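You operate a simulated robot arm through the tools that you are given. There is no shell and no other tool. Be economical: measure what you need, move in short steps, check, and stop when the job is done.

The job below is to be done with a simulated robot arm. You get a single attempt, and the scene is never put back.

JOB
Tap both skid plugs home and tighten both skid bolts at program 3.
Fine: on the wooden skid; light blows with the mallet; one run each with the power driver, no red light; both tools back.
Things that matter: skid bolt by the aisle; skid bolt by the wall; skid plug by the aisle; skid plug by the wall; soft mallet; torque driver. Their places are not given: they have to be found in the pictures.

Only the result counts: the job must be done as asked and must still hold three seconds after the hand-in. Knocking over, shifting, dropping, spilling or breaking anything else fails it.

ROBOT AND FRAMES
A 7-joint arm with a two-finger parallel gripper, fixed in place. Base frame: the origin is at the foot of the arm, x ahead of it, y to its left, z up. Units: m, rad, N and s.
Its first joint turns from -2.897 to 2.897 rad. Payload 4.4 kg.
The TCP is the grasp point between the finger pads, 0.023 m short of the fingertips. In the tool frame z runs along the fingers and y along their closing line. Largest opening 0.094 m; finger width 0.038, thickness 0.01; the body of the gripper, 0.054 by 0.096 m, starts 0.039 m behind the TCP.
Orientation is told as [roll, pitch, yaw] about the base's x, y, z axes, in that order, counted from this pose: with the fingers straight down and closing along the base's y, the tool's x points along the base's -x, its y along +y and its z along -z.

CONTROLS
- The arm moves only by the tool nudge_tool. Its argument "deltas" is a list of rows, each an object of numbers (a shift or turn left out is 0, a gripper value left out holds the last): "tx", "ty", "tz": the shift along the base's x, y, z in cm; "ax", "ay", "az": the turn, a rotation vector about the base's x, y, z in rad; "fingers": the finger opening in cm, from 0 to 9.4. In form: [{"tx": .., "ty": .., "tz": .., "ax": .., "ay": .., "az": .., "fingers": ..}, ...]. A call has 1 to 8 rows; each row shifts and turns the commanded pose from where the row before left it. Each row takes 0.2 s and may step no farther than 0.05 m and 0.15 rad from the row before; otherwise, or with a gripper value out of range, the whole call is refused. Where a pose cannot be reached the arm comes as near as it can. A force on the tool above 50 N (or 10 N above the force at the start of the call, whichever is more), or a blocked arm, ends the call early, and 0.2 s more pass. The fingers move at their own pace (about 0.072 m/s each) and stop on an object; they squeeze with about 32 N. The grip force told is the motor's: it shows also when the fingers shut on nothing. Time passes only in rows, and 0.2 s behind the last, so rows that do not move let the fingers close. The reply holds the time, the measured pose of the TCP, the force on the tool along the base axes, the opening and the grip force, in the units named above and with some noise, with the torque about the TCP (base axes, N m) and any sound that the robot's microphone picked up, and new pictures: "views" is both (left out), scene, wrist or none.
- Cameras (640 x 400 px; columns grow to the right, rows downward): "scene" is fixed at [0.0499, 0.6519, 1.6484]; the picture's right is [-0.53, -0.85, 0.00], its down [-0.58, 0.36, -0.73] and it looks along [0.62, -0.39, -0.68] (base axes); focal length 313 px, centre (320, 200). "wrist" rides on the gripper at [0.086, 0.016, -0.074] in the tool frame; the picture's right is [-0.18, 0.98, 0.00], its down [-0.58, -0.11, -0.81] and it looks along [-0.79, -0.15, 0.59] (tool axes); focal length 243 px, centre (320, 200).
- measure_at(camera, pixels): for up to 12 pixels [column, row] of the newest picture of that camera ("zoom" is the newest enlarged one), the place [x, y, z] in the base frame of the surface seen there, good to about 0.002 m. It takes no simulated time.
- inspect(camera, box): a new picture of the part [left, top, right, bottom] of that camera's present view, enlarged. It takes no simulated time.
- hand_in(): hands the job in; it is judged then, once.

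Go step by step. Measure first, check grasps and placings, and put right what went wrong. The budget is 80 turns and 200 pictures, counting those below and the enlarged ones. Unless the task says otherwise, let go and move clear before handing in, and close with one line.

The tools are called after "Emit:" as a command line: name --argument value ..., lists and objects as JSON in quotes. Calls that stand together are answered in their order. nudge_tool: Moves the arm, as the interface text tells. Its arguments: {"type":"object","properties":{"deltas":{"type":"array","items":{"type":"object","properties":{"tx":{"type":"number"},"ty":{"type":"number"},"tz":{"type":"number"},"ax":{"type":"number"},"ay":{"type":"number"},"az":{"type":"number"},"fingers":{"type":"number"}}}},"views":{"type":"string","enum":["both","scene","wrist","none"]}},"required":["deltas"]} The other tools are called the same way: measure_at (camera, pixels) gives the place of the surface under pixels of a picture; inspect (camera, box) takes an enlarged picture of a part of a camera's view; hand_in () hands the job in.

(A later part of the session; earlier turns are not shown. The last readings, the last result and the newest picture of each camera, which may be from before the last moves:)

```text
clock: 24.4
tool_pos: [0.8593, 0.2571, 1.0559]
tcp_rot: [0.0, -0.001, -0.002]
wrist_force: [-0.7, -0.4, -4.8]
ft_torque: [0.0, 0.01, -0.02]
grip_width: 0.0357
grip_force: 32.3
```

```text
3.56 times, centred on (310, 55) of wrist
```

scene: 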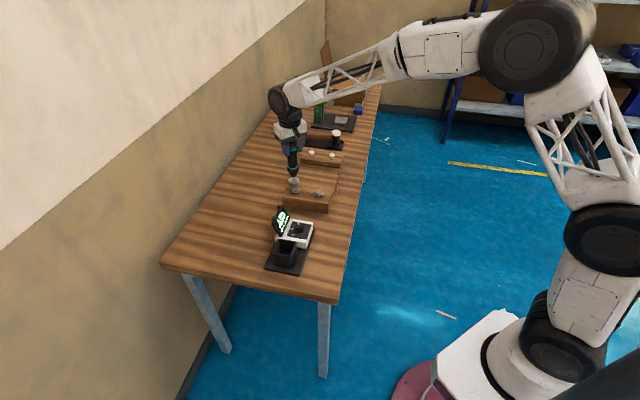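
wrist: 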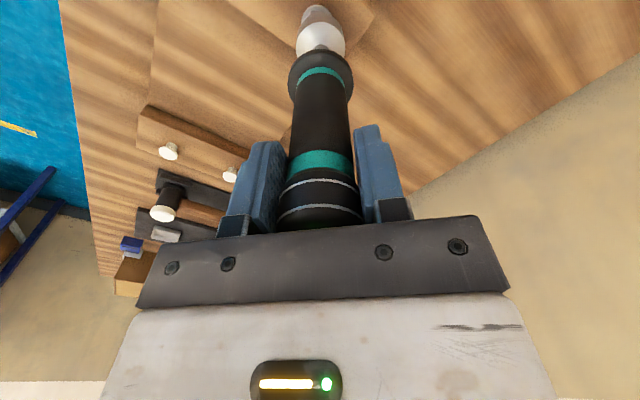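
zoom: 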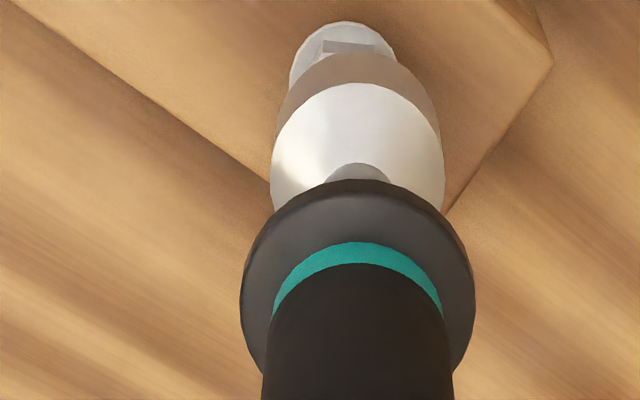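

The socket sits a little off (scene zoom: socket centre 261 vs bolt 277; TCP is 4 mm and 2.4 mm past target). I'll correct and recheck.

Emit:
nudge_tool --deltas '[{"tx": -0.4, "ty": -0.27}, {}, {}]' --views "both"

Emit:
inspect --camera "scene" --box '[270, 165, 330, 205]'

Emit:
inspect --camera "wrist" --box '[220, 0, 400, 110]'

```text
clock: 25.2
tool_pos: [0.8535, 0.2535, 1.0557]
tcp_rot: [0.0, 0.001, -0.001]
wrist_force: [0.4, 0.0, -5.7]
ft_torque: [0.01, 0.01, 0.0]
grip_width: 0.0358
grip_force: 32.3
```

scene: 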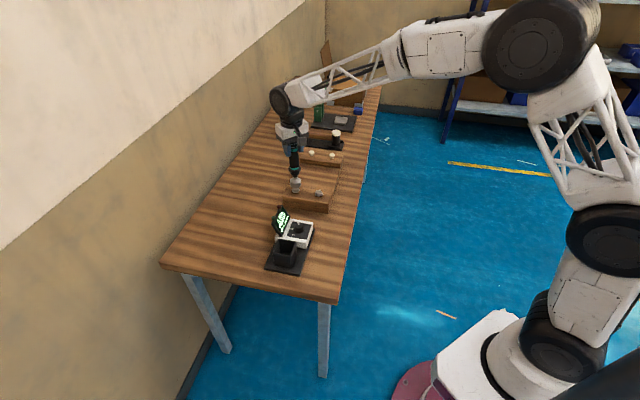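
wrist: 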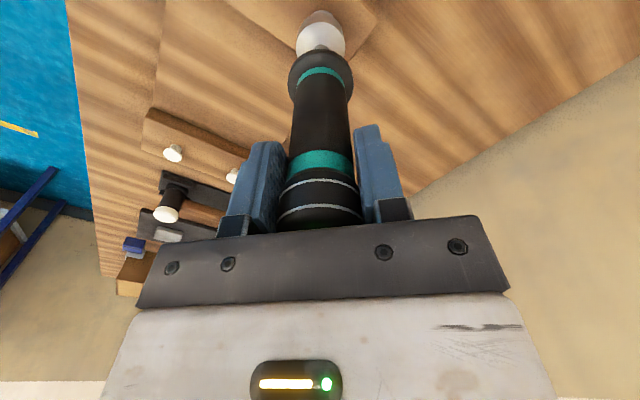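

```text
10.00 times, centred on (300, 185) of scene
```

zoom: 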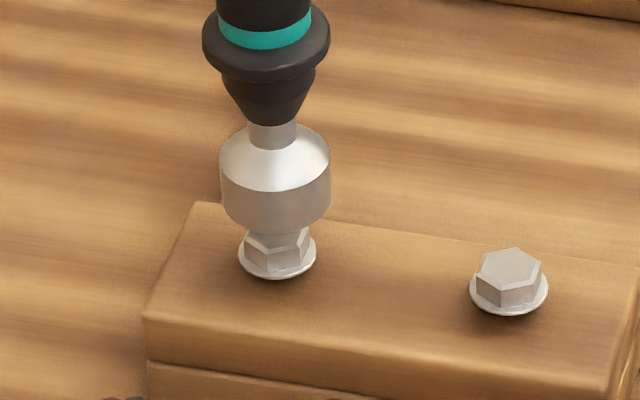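

```text
3.56 times, centred on (310, 55) of wrist
```

zoom: 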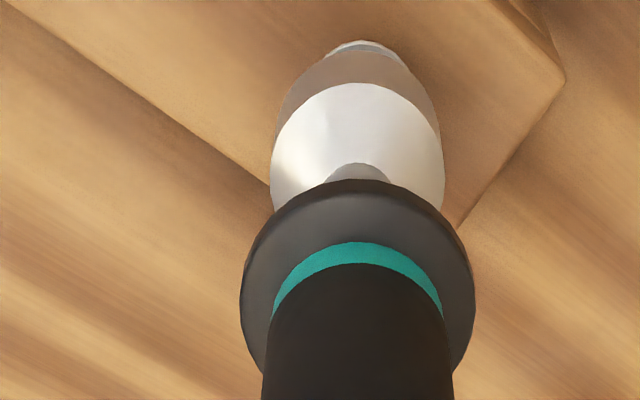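

Nearly aligned (scene zoom 275 vs 277; wrist 357 vs 362). I'll nudge 0.5 mm in y and descend slowly toward contact.

Emit:
nudge_tool --deltas '[{"ty": 0.05, "tz": -0.5}, {"tz": -0.5}, {"tz": -0.3}, {"tz": -0.3}]' --views "scene"

Emit:
inspect --camera "scene" --box '[270, 165, 330, 205]'

```text
clock: 26.2
tool_pos: [0.8507, 0.2546, 1.0387]
tcp_rot: [0.0, -0.001, -0.002]
wrist_force: [0.1, 0.5, -5.5]
ft_torque: [-0.01, 0.01, 0.0]
grip_width: 0.0357
grip_force: 31.6
```

scene: 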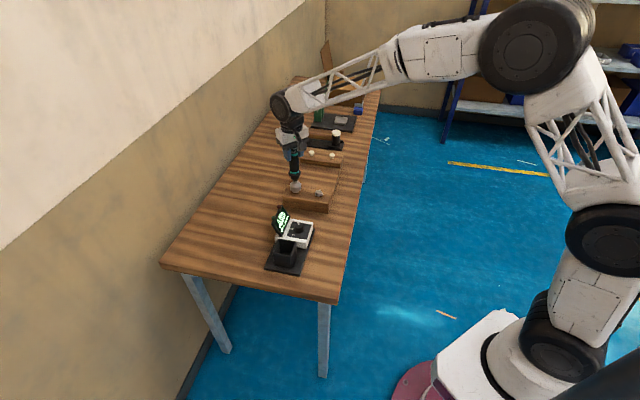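

```text
10.00 times, centred on (300, 185) of scene
```

zoom: 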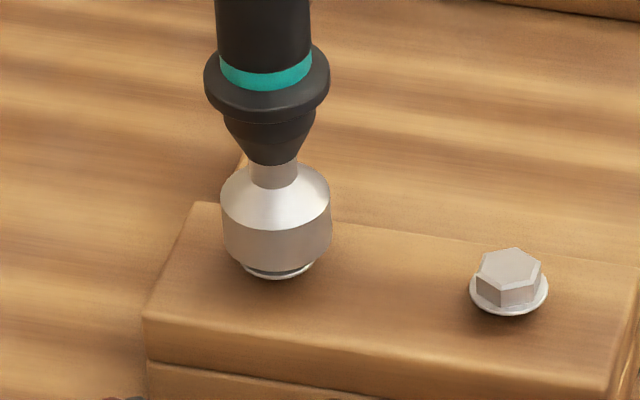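

The socket rim now covers the bolt head and the flange sliver is centred beneath it. I'll press gently down until contact force appears.

Emit:
nudge_tool --deltas '[{"tx": 0.1, "tz": -0.3}, {"tz": -0.3}, {"tz": -0.3}]' --views "scene"

Emit:
inspect --camera "scene" --box '[260, 175, 330, 255]'

```text
clock: 27.0
tool_pos: [0.8513, 0.2543, 1.0305]
tcp_rot: [0.001, -0.002, -0.001]
wrist_force: [2.6, 1.3, -4.7]
ft_torque: [0.02, -0.46, -0.01]
grip_width: 0.0356
grip_force: 31.9
```

scene: 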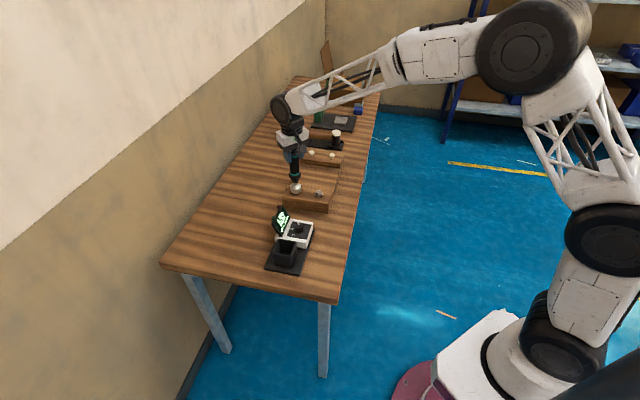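

```text
5.00 times, centred on (295, 215) of scene
```

zoom: 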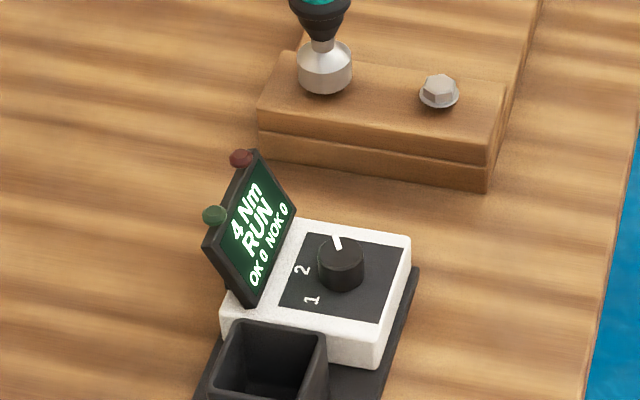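

The display shows RUN: the driver started by itself on seating. I'll hold position and watch.

Emit:
nudge_tool --deltas '[{}, {}]' --views "scene"

Emit:
inspect --camera "scene" --box '[260, 175, 330, 255]'

```text
clock: 27.6
tool_pos: [0.8518, 0.2541, 1.0298]
tcp_rot: [0.0, 0.0, -0.001]
wrist_force: [4.6, -0.5, -7.0]
ft_torque: [-0.16, -0.68, -0.01]
grip_width: 0.0355
grip_force: 31.8
```

scene: 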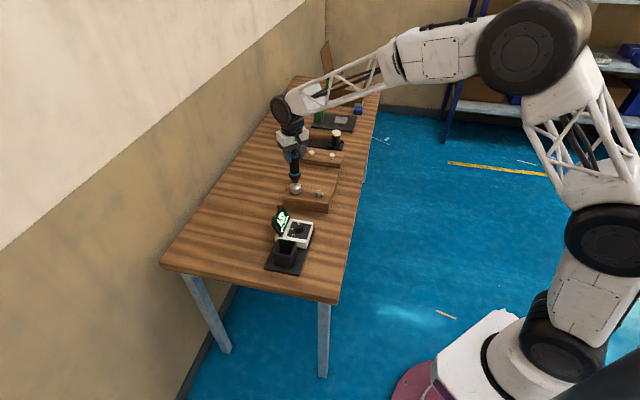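

```text
5.00 times, centred on (295, 215) of scene
```

zoom: 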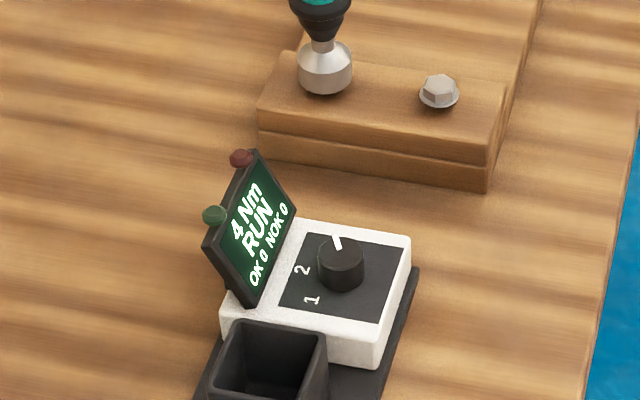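

Still RUN with little load. I'll hold on while following down very slightly.

Emit:
nudge_tool --deltas '[{"tx": 0.1, "tz": -0.1}, {"tz": -0.1}, {}, {}]' --views "scene"

Emit:
inspect --camera "scene" --box '[260, 175, 330, 255]'

```text
clock: 28.6
tool_pos: [0.8535, 0.2545, 1.028]
tcp_rot: [0.0, 0.0, 0.0]
wrist_force: [0.5, -0.3, -5.9]
ft_torque: [-0.01, 0.0, 0.0]
grip_width: 0.0354
grip_force: 32.3
```

scene: 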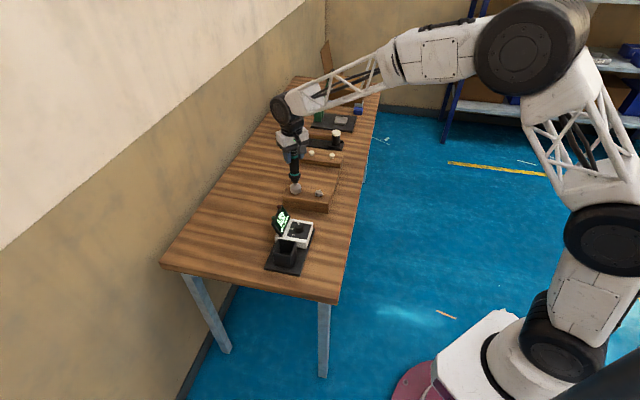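

```text
5.00 times, centred on (295, 215) of scene
```

zoom: 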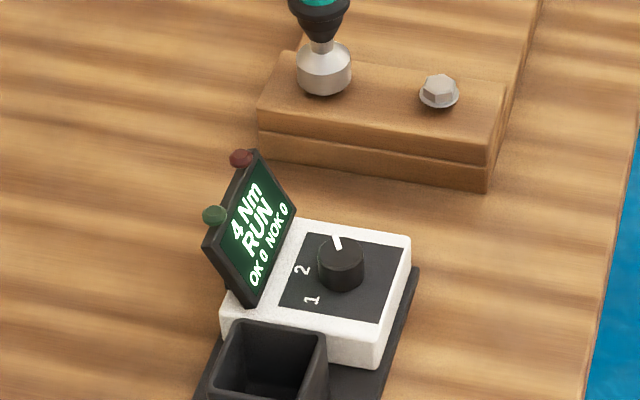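

Forces are neutral and it is still running; I'll keep following down gently as the bolt sinks.

Emit:
nudge_tool --deltas '[{"tz": -0.1}, {}, {"tz": -0.1}, {}, {"tz": -0.1}, {}]' --views "scene"

Emit:
inspect --camera "scene" --box '[260, 175, 330, 255]'

```text
clock: 30.0
tool_pos: [0.8523, 0.2544, 1.0263]
tcp_rot: [0.001, -0.002, 0.0]
wrist_force: [-0.4, 0.7, -2.4]
ft_torque: [0.11, -0.05, 0.0]
grip_width: 0.0355
grip_force: 31.6
```

scene: 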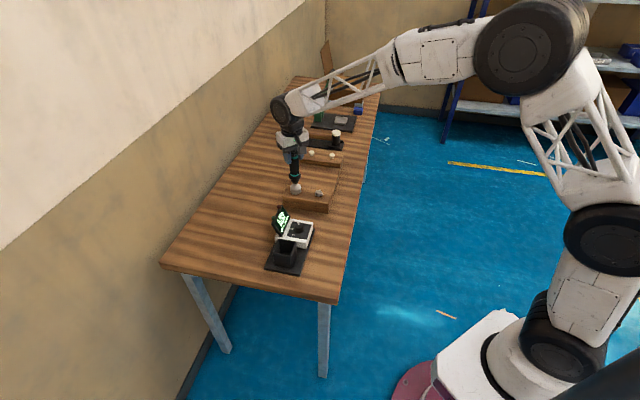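

```text
5.00 times, centred on (295, 215) of scene
```

zoom: 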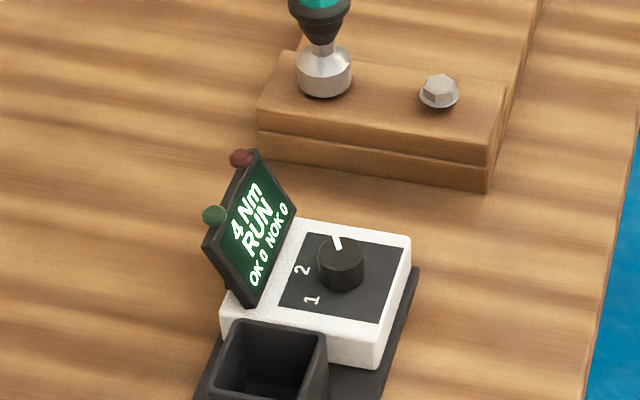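

A light downward contact (~2.5 N) has built up; I'll keep following slowly.

Emit:
nudge_tool --deltas '[{"tz": -0.1}, {}, {"tz": -0.1}, {}, {"tz": -0.1}, {}]' --views "scene"

Emit:
inspect --camera "scene" --box '[260, 175, 330, 255]'

```text
clock: 31.4
tool_pos: [0.854, 0.2547, 1.0237]
tcp_rot: [0.0, -0.001, -0.001]
wrist_force: [4.4, 2.7, 16.3]
ft_torque: [0.22, -0.66, 0.06]
grip_width: 0.0356
grip_force: 32.6
```

scene: 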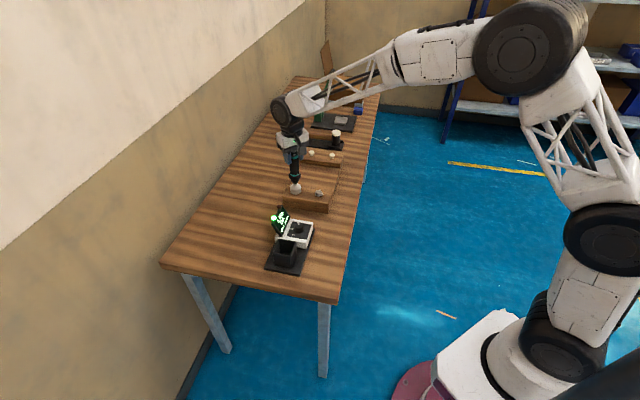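

```text
5.00 times, centred on (295, 215) of scene
```

zoom: 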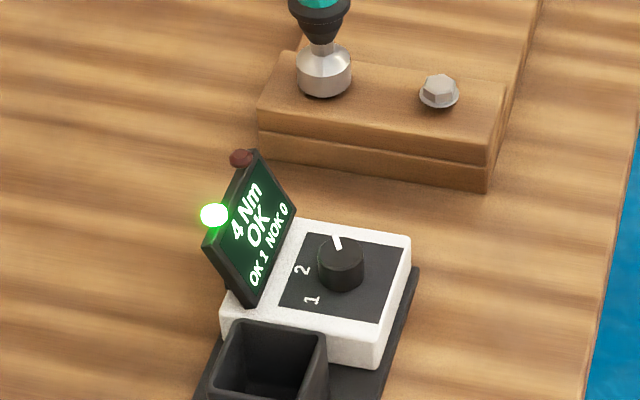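

OK 1, NOK 0 with the green lamp: the wall bolt is done. I'll lift straight up and move over the aisle bolt.

Emit:
nudge_tool --deltas '[{"tz": 0.5}, {"tz": 1.5}, {"tz": 2}, {"tx": -3.15, "ty": -3.25}, {"tx": -3.1, "ty": -3.25}, {}, {}]' --views "both"

Emit:
inspect --camera "scene" --box '[285, 165, 345, 205]'

Emit:
inspect --camera "wrist" --box '[220, 0, 400, 110]'

```text
clock: 33.0
tool_pos: [0.7892, 0.1884, 1.0643]
tcp_rot: [-0.001, -0.001, -0.001]
wrist_force: [-0.5, -1.0, -5.0]
ft_torque: [0.05, 0.06, 0.0]
grip_width: 0.0354
grip_force: 32.3
```

scene: 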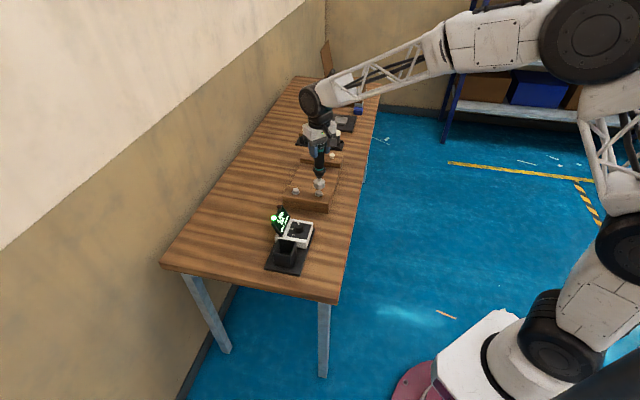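
wrist: 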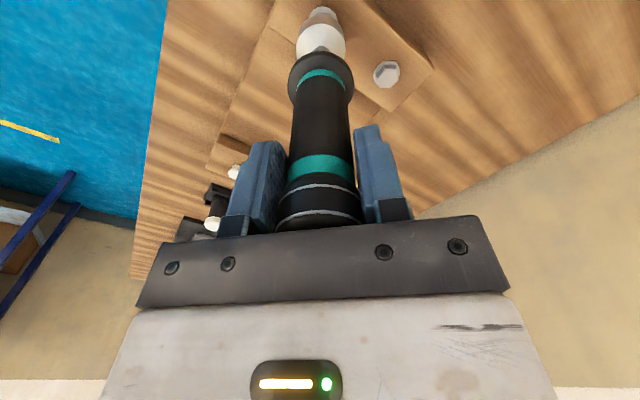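

```text
10.00 times, centred on (315, 185) of scene
```

zoom: 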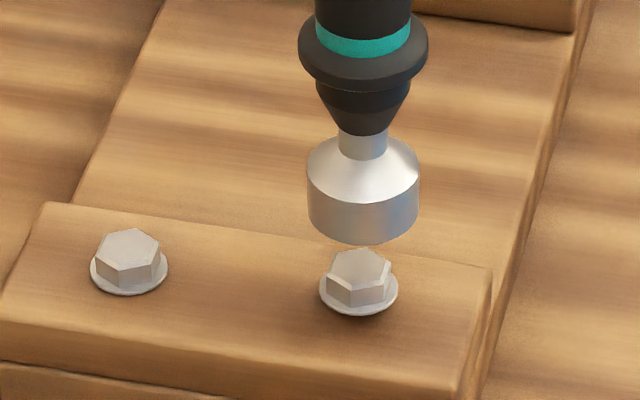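

```text
3.56 times, centred on (310, 55) of wrist
```

zoom: 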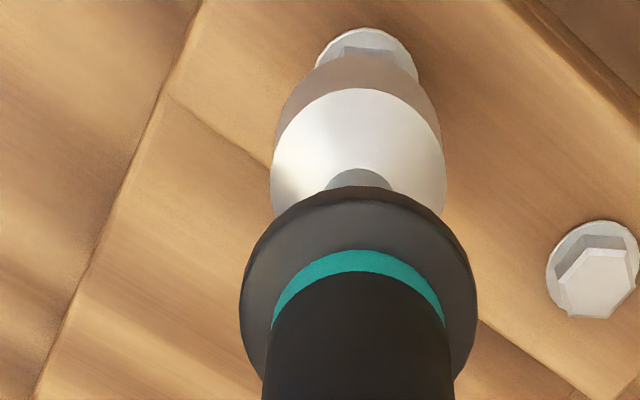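

All three cues agree the socket needs about +1.5 mm in x and +1.8 mm in y. I'll correct and come down to just over the bolt.

Emit:
nudge_tool --deltas '[{"tx": 0.15, "ty": 0.18, "tz": -0.8}, {"tz": -0.8}, {"tz": -0.6}, {}]' --views "both"

Emit:
inspect --camera "scene" --box '[285, 165, 345, 205]'

Emit:
inspect --camera "wrist" --box '[220, 0, 400, 110]'

```text
clock: 34.0
tool_pos: [0.7928, 0.191, 1.0423]
tcp_rot: [0.001, -0.003, 0.0]
wrist_force: [-0.5, 0.4, -5.0]
ft_torque: [0.0, -0.01, -0.03]
grip_width: 0.0358
grip_force: 32.3
```

scene: 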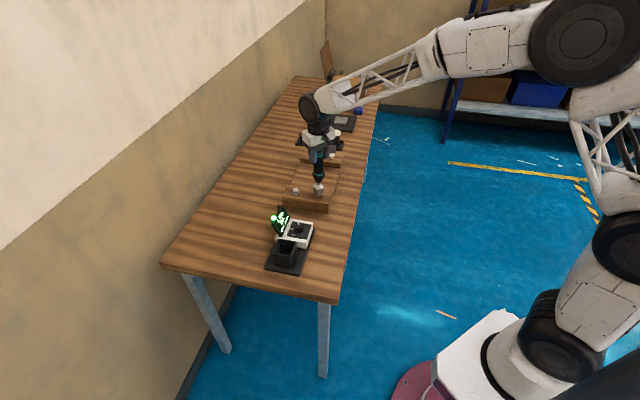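
wrist: 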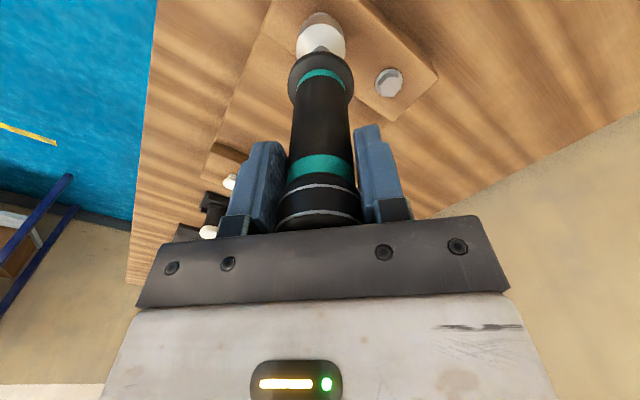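

```text
10.00 times, centred on (315, 185) of scene
```

zoom: 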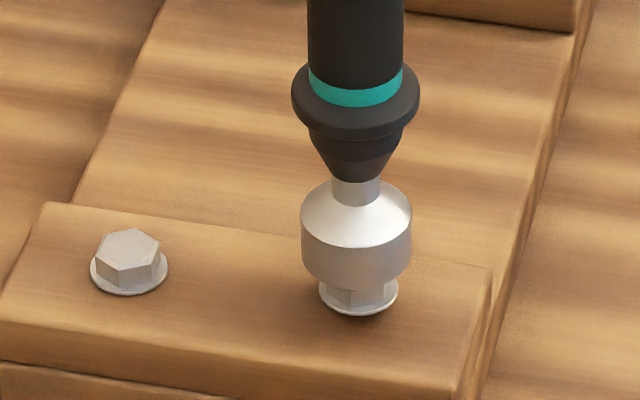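

```text
3.56 times, centred on (310, 55) of wrist
```

zoom: 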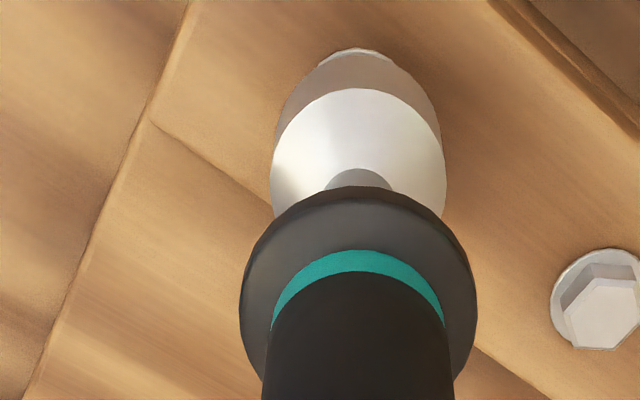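

Aligned within ~1 mm (scene 356 vs 359, wrist centred). I'll pull back 1 mm in x and seat the socket.

Emit:
nudge_tool --deltas '[{"tx": -0.1, "tz": -0.4}, {"tz": -0.3}, {"tz": -0.3}, {"tz": -0.2}]' --views "scene"

Emit:
inspect --camera "scene" --box '[260, 175, 330, 255]'

```text
clock: 35.0
tool_pos: [0.7916, 0.1905, 1.029]
tcp_rot: [0.0, -0.001, -0.002]
wrist_force: [1.6, 0.3, -1.8]
ft_torque: [0.03, -0.2, -0.03]
grip_width: 0.0356
grip_force: 31.8
```

scene: 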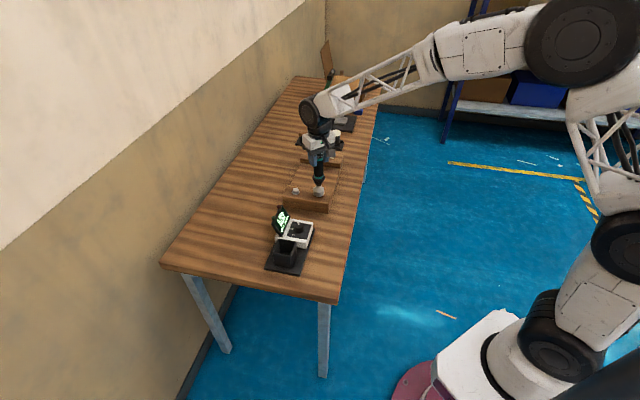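

```text
5.00 times, centred on (295, 215) of scene
```

zoom: 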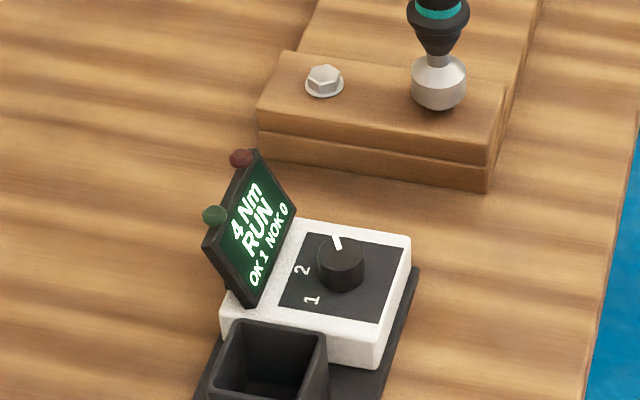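

RUN again. I'll follow down slowly as before.

Emit:
nudge_tool --deltas '[{}, {"tz": -0.1}, {}, {"tz": -0.1}, {}, {"tz": -0.1}, {}, {"tz": -0.1}]' --views "none"

Emit:
nudge_tool --deltas '[{}, {"tz": -0.1}, {}, {"tz": -0.1}, {}, {"tz": -0.05}, {}]' --views "scene"

Emit:
inspect --camera "scene" --box '[260, 175, 330, 255]'

```text
clock: 36.8
tool_pos: [0.7907, 0.191, 1.0244]
tcp_rot: [-0.001, 0.001, -0.001]
wrist_force: [0.8, -0.3, -4.9]
ft_torque: [0.02, 0.0, -0.01]
grip_width: 0.0357
grip_force: 32.0
```

```text
clock: 38.4
tool_pos: [0.7927, 0.1907, 1.0222]
tcp_rot: [0.0, -0.002, 0.0]
wrist_force: [-4.5, 2.9, 17.0]
ft_torque: [0.25, 0.52, -0.01]
grip_width: 0.0357
grip_force: 32.0
```

scene: 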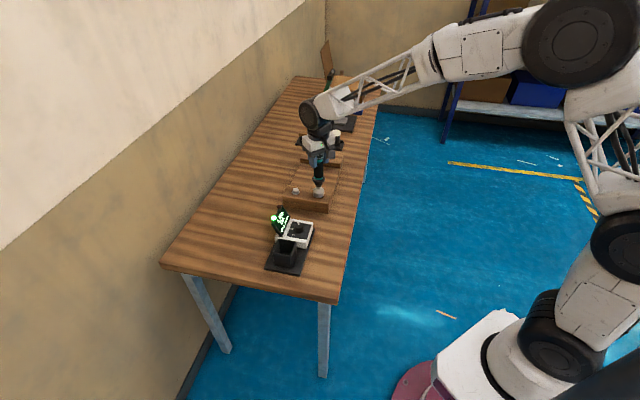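

```text
5.00 times, centred on (295, 215) of scene
```

zoom: 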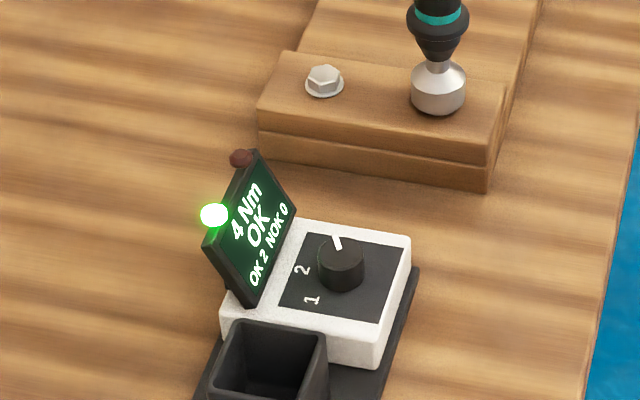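

OK 2, NOK 0. I'll lift off and carry the driver back above its holster.

Emit:
nudge_tool --deltas '[{"tz": 0.5}, {"tz": 1.5}, {"tz": 4}, {"tz": 4.5}]' --views "none"

Emit:
nudge_tool --deltas '[{"tx": -2.38, "ty": 3.29}, {"tx": -2.38, "ty": 3.29}, {"tx": -2.38, "ty": 3.29}, {"tx": -2.38, "ty": 3.29}, {"tx": -2.38, "ty": 3.29}, {"tx": -2.38, "ty": 3.29}, {"tx": -2.38, "ty": 3.29}, {}]' --views "both"

Emit:
inspect --camera "scene" --box '[252, 185, 322, 265]'

```text
clock: 39.4
tool_pos: [0.7906, 0.1896, 1.1267]
tcp_rot: [-0.001, 0.002, -0.002]
wrist_force: [0.0, -0.1, -6.1]
ft_torque: [-0.01, 0.03, -0.01]
grip_width: 0.0356
grip_force: 31.8
```

```text
clock: 41.2
tool_pos: [0.6231, 0.4243, 1.1275]
tcp_rot: [0.001, 0.001, -0.001]
wrist_force: [0.3, -0.6, -4.7]
ft_torque: [-0.01, 0.01, 0.01]
grip_width: 0.0353
grip_force: 32.2
```

scene: 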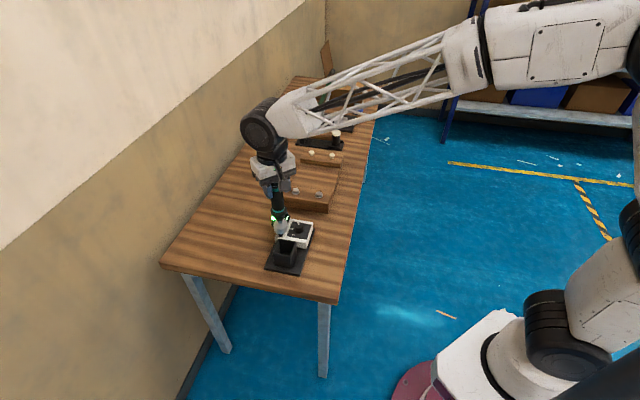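
wrist: 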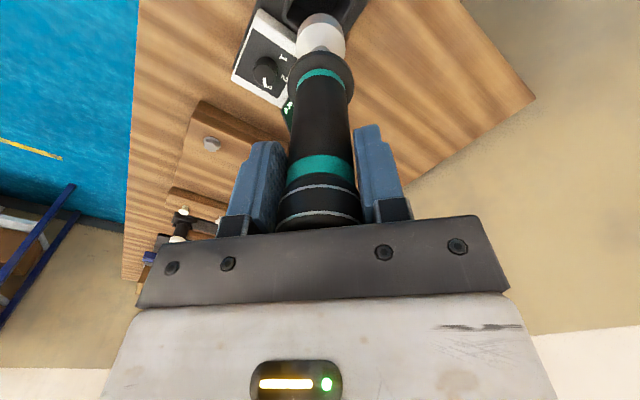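

```text
5.00 times, centred on (287, 225) of scene
```

zoom: 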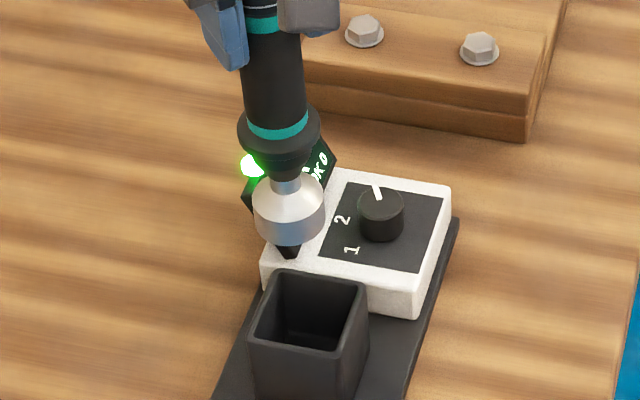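

The socket hangs above the holster; I'll measure the holster rim for its centre.

Emit:
measure_at --camera "zoom" --pixels '[[284, 272], [366, 285], [342, 350], [252, 337], [326, 278], [355, 317], [297, 345], [266, 303], [289, 225]]'

```text
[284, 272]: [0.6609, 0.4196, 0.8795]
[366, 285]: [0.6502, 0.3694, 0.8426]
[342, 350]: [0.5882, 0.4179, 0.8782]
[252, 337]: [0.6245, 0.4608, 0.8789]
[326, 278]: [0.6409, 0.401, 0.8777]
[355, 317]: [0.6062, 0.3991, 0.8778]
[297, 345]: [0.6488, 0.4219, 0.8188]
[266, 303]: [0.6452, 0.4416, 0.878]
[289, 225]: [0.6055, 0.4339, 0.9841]
```

The holster centre is about (0.6247,0.4195). I'll correct by (+1.8,-4) mm and lower to just above the rim.

Emit:
nudge_tool --deltas '[{"tx": 0.18, "ty": -0.4, "tz": -2}, {"tz": -3}, {"tz": -2.2}, {}, {}]' --views "both"

Emit:
inspect --camera "scene" --box '[262, 215, 322, 265]'

Emit:
inspect --camera "wrist" --box '[240, 0, 400, 100]'

```text
clock: 42.4
tool_pos: [0.6264, 0.4164, 1.0545]
tcp_rot: [0.001, -0.003, -0.002]
wrist_force: [0.1, -0.6, -5.3]
ft_torque: [0.0, -0.01, 0.04]
grip_width: 0.0355
grip_force: 31.9
```

scene: 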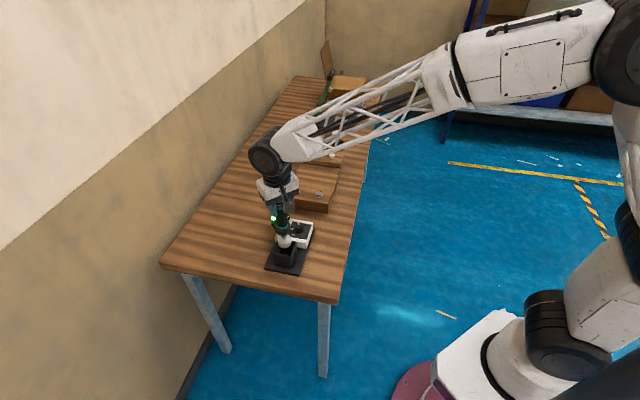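
wrist: 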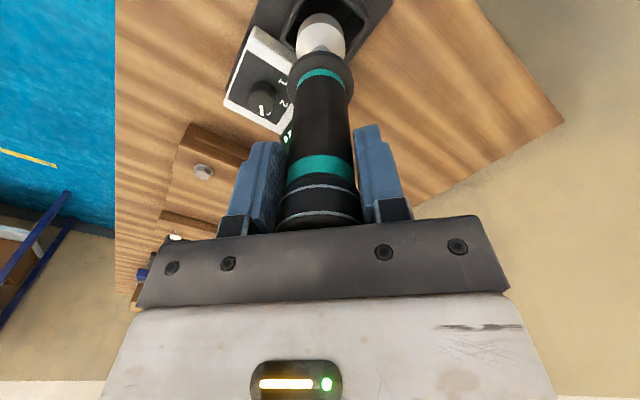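

```text
8.00 times, centred on (292, 240) of scene
```

zoom: 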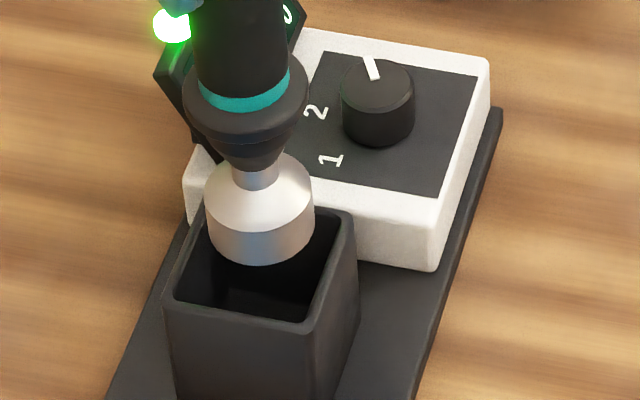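

```text
4.00 times, centred on (320, 50) of wrist
```

zoom: 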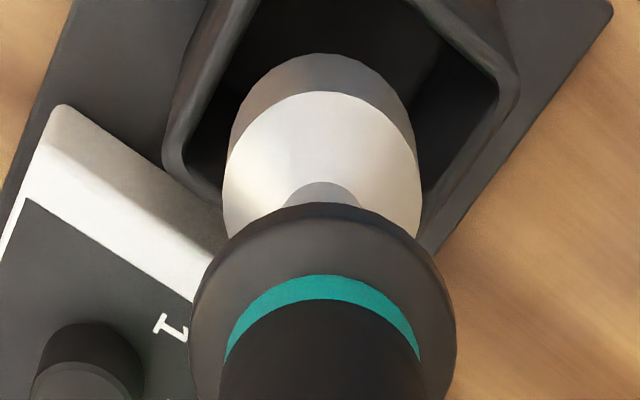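

The socket is close; combining both views, I'll shift (-1.5,+2) mm and lower it into the holster watching the force.

Emit:
nudge_tool --deltas '[{"tx": -0.15, "ty": 0.22}, {"tz": -1}, {"tz": -1}, {"tz": -1}, {"tz": -1}, {}]' --views "both"

Emit:
inspect --camera "scene" --box '[262, 215, 322, 265]'

```text
clock: 43.8
tool_pos: [0.6257, 0.4189, 1.0147]
tcp_rot: [-0.002, -0.001, -0.002]
wrist_force: [-0.5, 0.2, -5.7]
ft_torque: [-0.02, 0.03, 0.02]
grip_width: 0.0356
grip_force: 31.7
```

scene: 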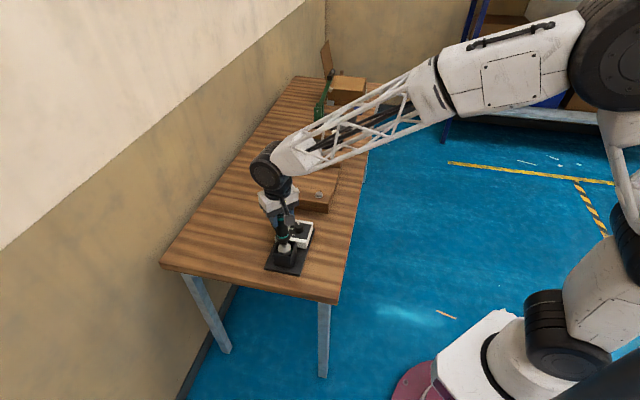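
wrist: 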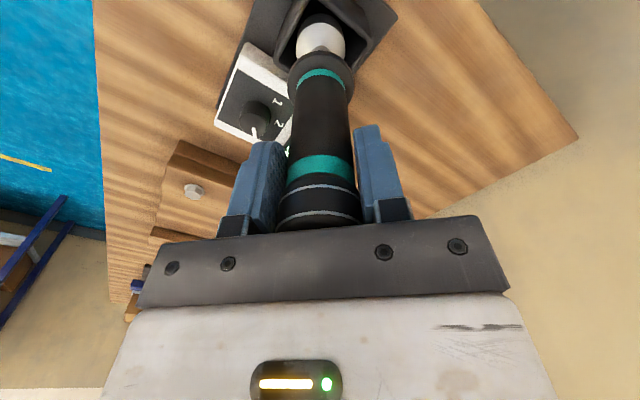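

```text
8.00 times, centred on (292, 240) of scene
```

zoom: 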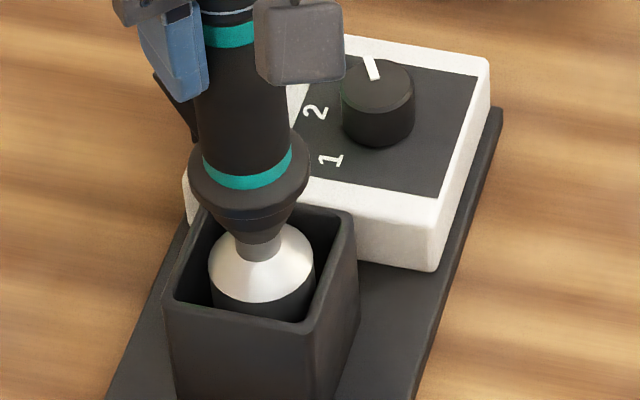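

The socket is inside the holster without force. I'll lower the remaining ~3.2 cm gently.

Emit:
nudge_tool --deltas '[{"tz": -1}, {"tz": -1}, {"tz": -0.6}, {"tz": -0.3}, {"tz": -0.2}, {"tz": -0.2}]' --views "none"

```text
clock: 45.2
tool_pos: [0.6263, 0.4195, 0.982]
tcp_rot: [0.001, 0.001, -0.003]
wrist_force: [-0.5, 0.4, -4.5]
ft_torque: [-0.01, 0.03, 0.0]
grip_width: 0.0357
grip_force: 32.4
```

Still carrying its weight at z 0.982; I'll creep down for contact.

Emit:
nudge_tool --deltas '[{"tz": -0.1}, {"tz": -0.1}]' --views "none"

```text
clock: 45.8
tool_pos: [0.6241, 0.4205, 0.9818]
tcp_rot: [0.0, 0.0, -0.002]
wrist_force: [0.4, 0.3, -5.0]
ft_torque: [-0.01, 0.0, 0.0]
grip_width: 0.0355
grip_force: 31.8
```

Emit:
nudge_tool --deltas '[{"tz": -0.1}, {"tz": -0.1}, {}]' --views "none"

```text
clock: 46.6
tool_pos: [0.626, 0.4195, 0.9793]
tcp_rot: [0.0, -0.002, -0.002]
wrist_force: [-6.5, 0.1, 16.1]
ft_torque: [0.02, 0.58, 0.0]
grip_width: 0.0358
grip_force: 32.1
```

Now it rests on the holster floor (+16 N). I'll ease up 1 mm, open and rise.

Emit:
nudge_tool --deltas '[{"tz": 0.1}, {"fingers": 6}, {"fingers": 9.4}, {}, {"tz": 2}, {"tz": 4}, {"tz": 4}]' --views "both"

Emit:
inspect --camera "scene" --box '[252, 195, 322, 275]'

```text
clock: 48.2
tool_pos: [0.6235, 0.4219, 1.0825]
tcp_rot: [0.0, -0.001, -0.003]
wrist_force: [0.0, -0.3, 0.2]
ft_torque: [0.01, -0.01, 0.0]
grip_width: 0.0941
grip_force: 0.1
```

scene: 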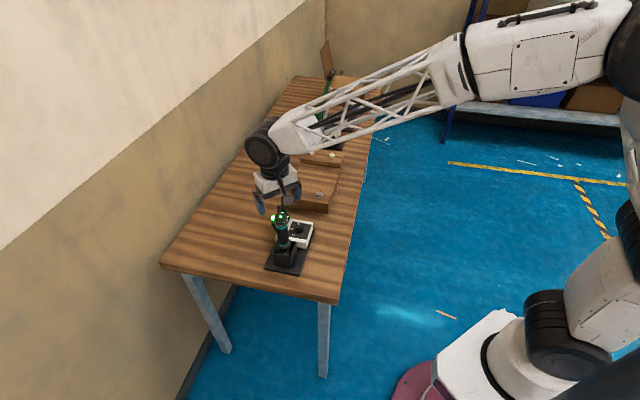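
wrist: 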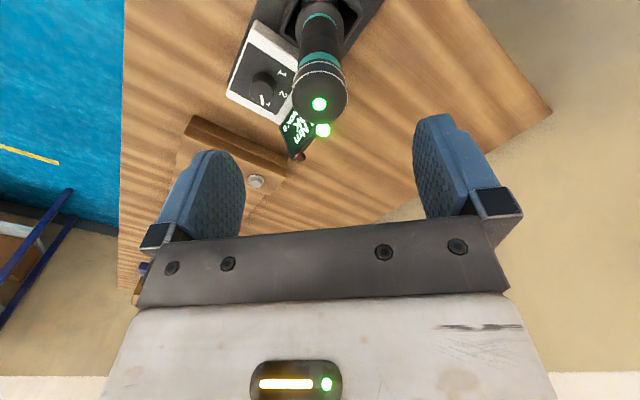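

```text
5.00 times, centred on (287, 235) of scene
```

zoom: 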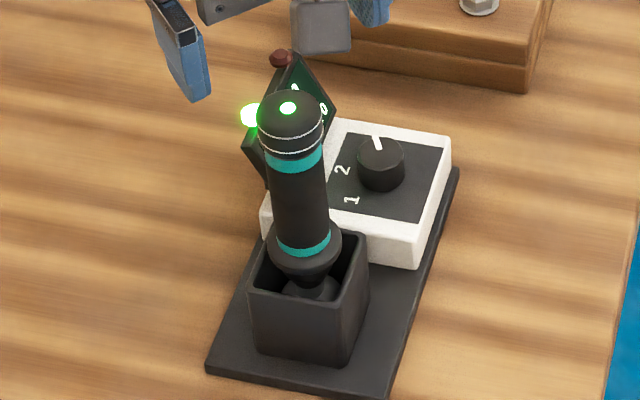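

The driver is back upright in its holster and both bolts are done. Next is the mallet at r≈1.1 m: I plan to grip its vertical head, so I'll travel toward it with yaw +45° to test the reach.

Emit:
nudge_tool --deltas '[{"tx": 2.9, "ty": -3.6, "tz": 0.9, "az": 0.098}, {"tx": 2.9, "ty": -3.6, "tz": 0.9, "az": 0.098}, {"tx": 2.9, "ty": -3.6, "tz": 0.9, "az": 0.098}, {"tx": 2.9, "ty": -3.6, "tz": 0.9, "az": 0.098}, {"tx": 2.9, "ty": -3.6, "tz": 0.9, "az": 0.098}, {"tx": 2.9, "ty": -3.6, "tz": 0.9, "az": 0.098}, {"tx": 2.9, "ty": -3.6, "tz": 0.9, "az": 0.098}, {"tx": 2.9, "ty": -3.6, "tz": 0.9, "az": 0.099}]' --views "none"

Emit:
nudge_tool --deltas '[{"tx": 2.9, "ty": -3.6}, {"tx": 2.9, "ty": -3.6}, {"tx": 2.9, "ty": -3.6}, {"tx": 2.9, "ty": -3.6}, {"tx": 2.9, "ty": -3.6}, {}]' --views "both"

Emit:
inspect --camera "wrist" --box '[200, 60, 440, 230]'

```text
clock: 50.0
tool_pos: [0.856, 0.1316, 1.1519]
tcp_rot: [0.001, -0.001, 0.785]
wrist_force: [-0.7, 0.4, 1.1]
ft_torque: [0.02, 0.0, -0.02]
grip_width: 0.094
grip_force: 0.1
```

```text
clock: 51.4
tool_pos: [1.0018, -0.0489, 1.1511]
tcp_rot: [-0.001, 0.001, 0.783]
wrist_force: [-0.8, 0.7, 0.0]
ft_torque: [0.01, 0.03, 0.04]
grip_width: 0.0941
grip_force: 0.1
```

scene: 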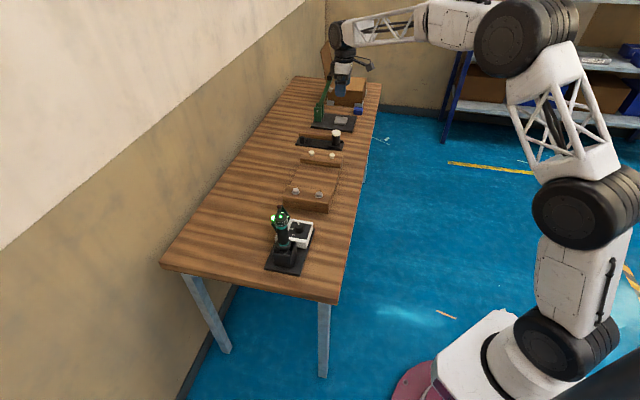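
wrist: 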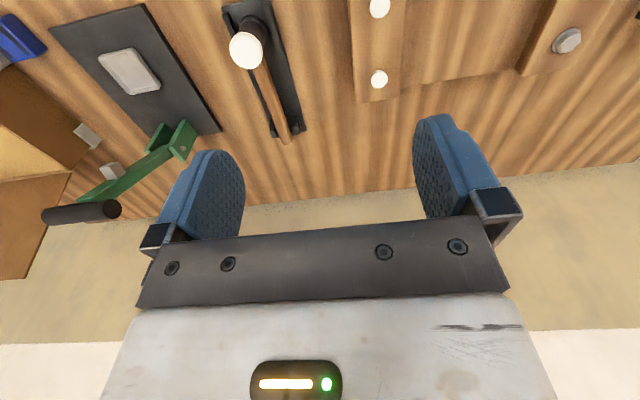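

```text
2.35 times, centred on (320, 145) of wrist
```

zoom: 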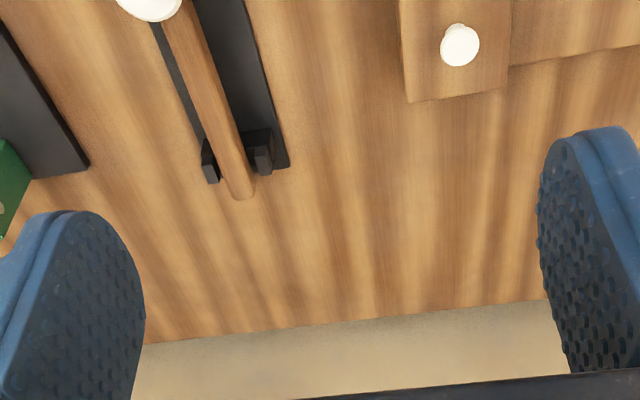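

The pose was reached, and the mallet, cradle and green press lever (end at 80,212) are all visible. I'll measure them.

Emit:
measure_at --camera "wrist" --pixels '[[245, 50], [229, 48], [263, 52], [262, 85], [275, 108], [287, 138], [270, 130], [297, 127], [60, 214], [118, 208], [185, 130], [248, 22]]'

Emit:
inspect --camera "wrist" --box '[200, 0, 320, 150]'

Emit:
inspect --camera "scene" --box '[285, 120, 355, 170]'

```text
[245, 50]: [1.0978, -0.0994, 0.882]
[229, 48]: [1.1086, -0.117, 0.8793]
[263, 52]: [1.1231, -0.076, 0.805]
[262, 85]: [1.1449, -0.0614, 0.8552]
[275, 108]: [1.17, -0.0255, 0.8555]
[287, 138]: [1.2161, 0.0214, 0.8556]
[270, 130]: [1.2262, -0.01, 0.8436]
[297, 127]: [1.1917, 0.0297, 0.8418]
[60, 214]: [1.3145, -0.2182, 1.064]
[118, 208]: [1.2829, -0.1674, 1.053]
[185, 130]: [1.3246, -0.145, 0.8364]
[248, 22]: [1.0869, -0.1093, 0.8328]
```

```text
2.67 times, centred on (260, 75) of wrist
```

zoom: 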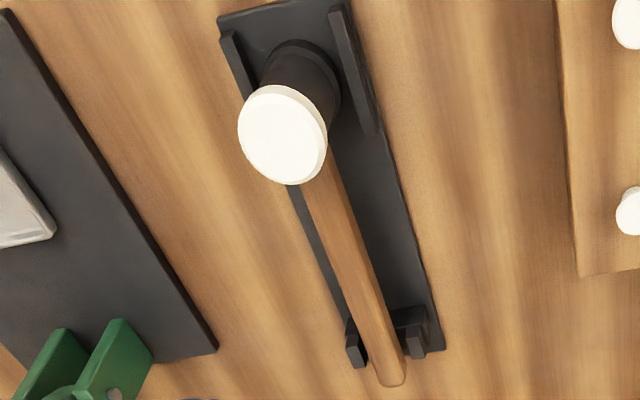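

```text
8.00 times, centred on (320, 145) of scene
```

zoom: 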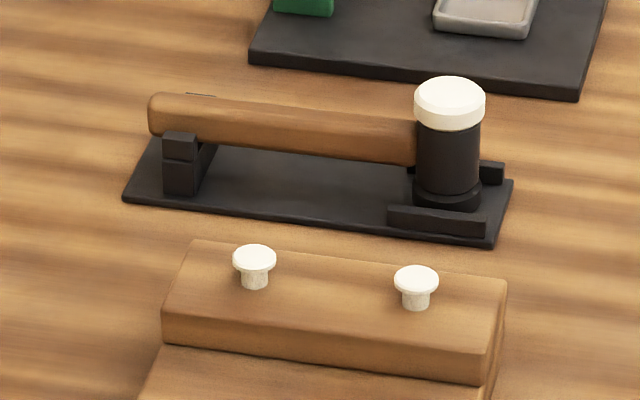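

Head centre ≈(1.098,-0.099), top 0.883, diameter ≈0.041, with the handle running at +45°. I'll move above the head at z≈1.0 to test vertical reach.

Emit:
nudge_tool --deltas '[{"tx": 2.4, "ty": -1.25, "tz": -3.5}, {"tx": 2.4, "ty": -1.25, "tz": -3.5}, {"tx": 2.4, "ty": -1.25, "tz": -3.5}, {"tx": 2.4, "ty": -1.25, "tz": -3.5}, {}]' --views "both"

```text
clock: 52.6
tool_pos: [1.0979, -0.1006, 1.0111]
tcp_rot: [-0.001, -0.002, 0.782]
wrist_force: [-0.7, 0.5, 0.1]
ft_torque: [0.0, -0.01, -0.01]
grip_width: 0.094
grip_force: 0.1
```

scene: 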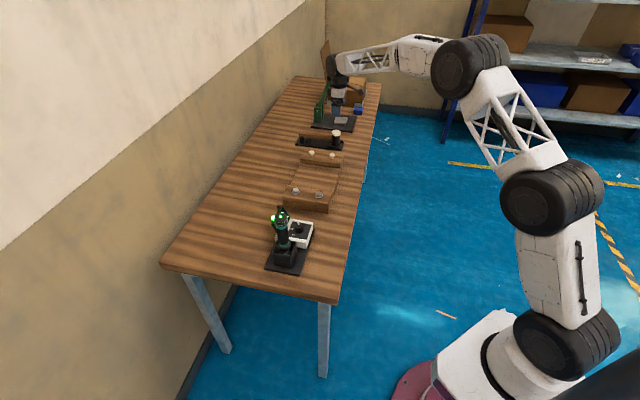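
wrist: 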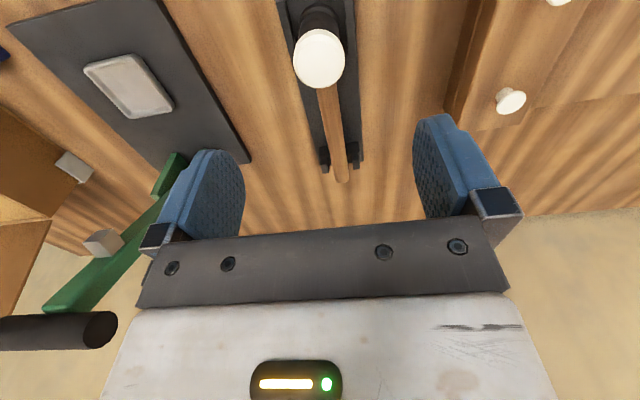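

Vertical reach is fine here. I'll re-measure the head and handle, then descend.

Emit:
measure_at --camera "wrist" --pixels '[[320, 59], [295, 60], [344, 58], [320, 32], [320, 84], [334, 140], [327, 100], [310, 20]]'

Emit:
inspect --camera "wrist" --box '[260, 0, 380, 180]'

```text
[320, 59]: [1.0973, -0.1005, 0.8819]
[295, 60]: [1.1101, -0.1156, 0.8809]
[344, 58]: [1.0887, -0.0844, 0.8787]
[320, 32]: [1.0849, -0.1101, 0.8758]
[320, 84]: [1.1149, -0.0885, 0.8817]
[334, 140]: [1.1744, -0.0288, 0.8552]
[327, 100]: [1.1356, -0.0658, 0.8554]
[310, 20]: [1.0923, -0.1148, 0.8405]
```

```text
2.22 times, centred on (320, 90) of wrist
```

zoom: 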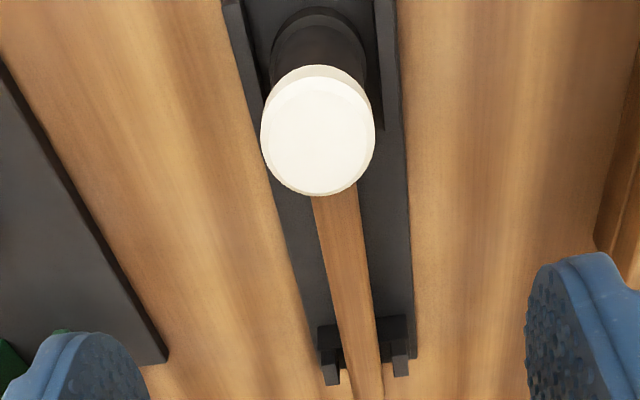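

Head centre (1.0995,-0.0998), right under the tool. I'll descend to z 0.862.

Emit:
nudge_tool --deltas '[{"tx": 0.15, "ty": 0.05, "tz": -4}, {"tz": -4}, {"tz": -3.5}, {"tz": -2}, {"tz": -1.4}, {}]' --views "both"

Emit:
inspect --camera "scene" --box '[290, 100, 370, 160]'

```text
clock: 54.0
tool_pos: [1.0985, -0.0993, 0.8616]
tcp_rot: [-0.001, -0.002, 0.784]
wrist_force: [0.7, 0.8, 0.5]
ft_torque: [0.01, -0.04, -0.03]
grip_width: 0.0941
grip_force: 0.0
```

scene: 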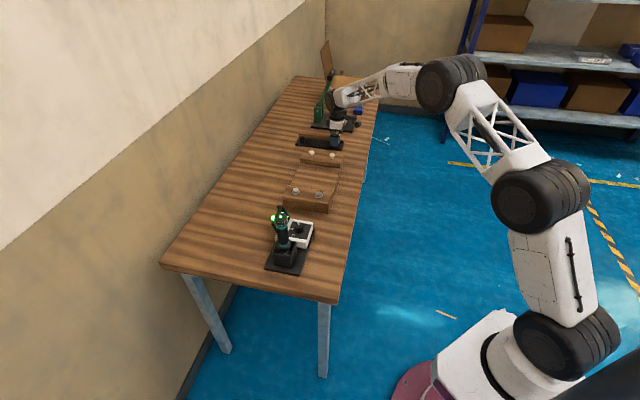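
wrist: 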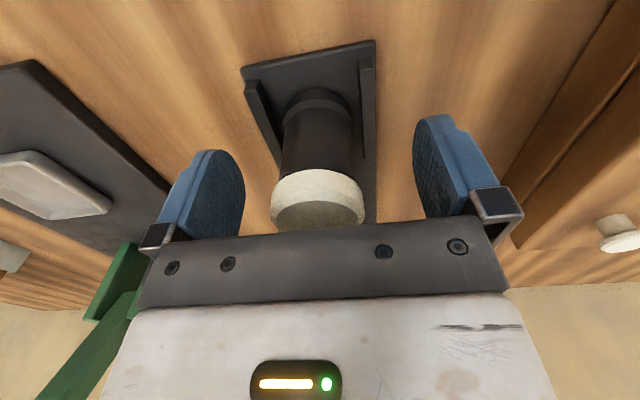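

```text
6.67 times, centred on (330, 130) of scene
```

zoom: 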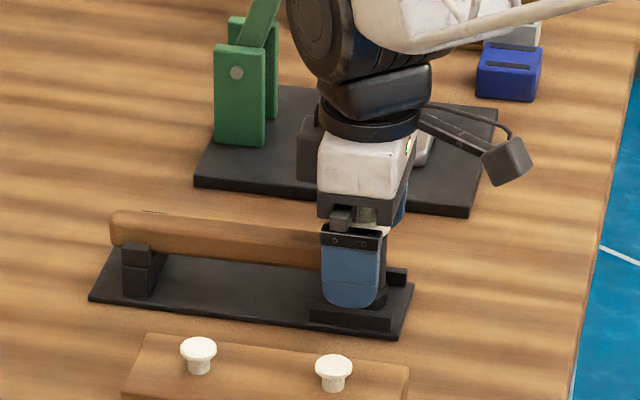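

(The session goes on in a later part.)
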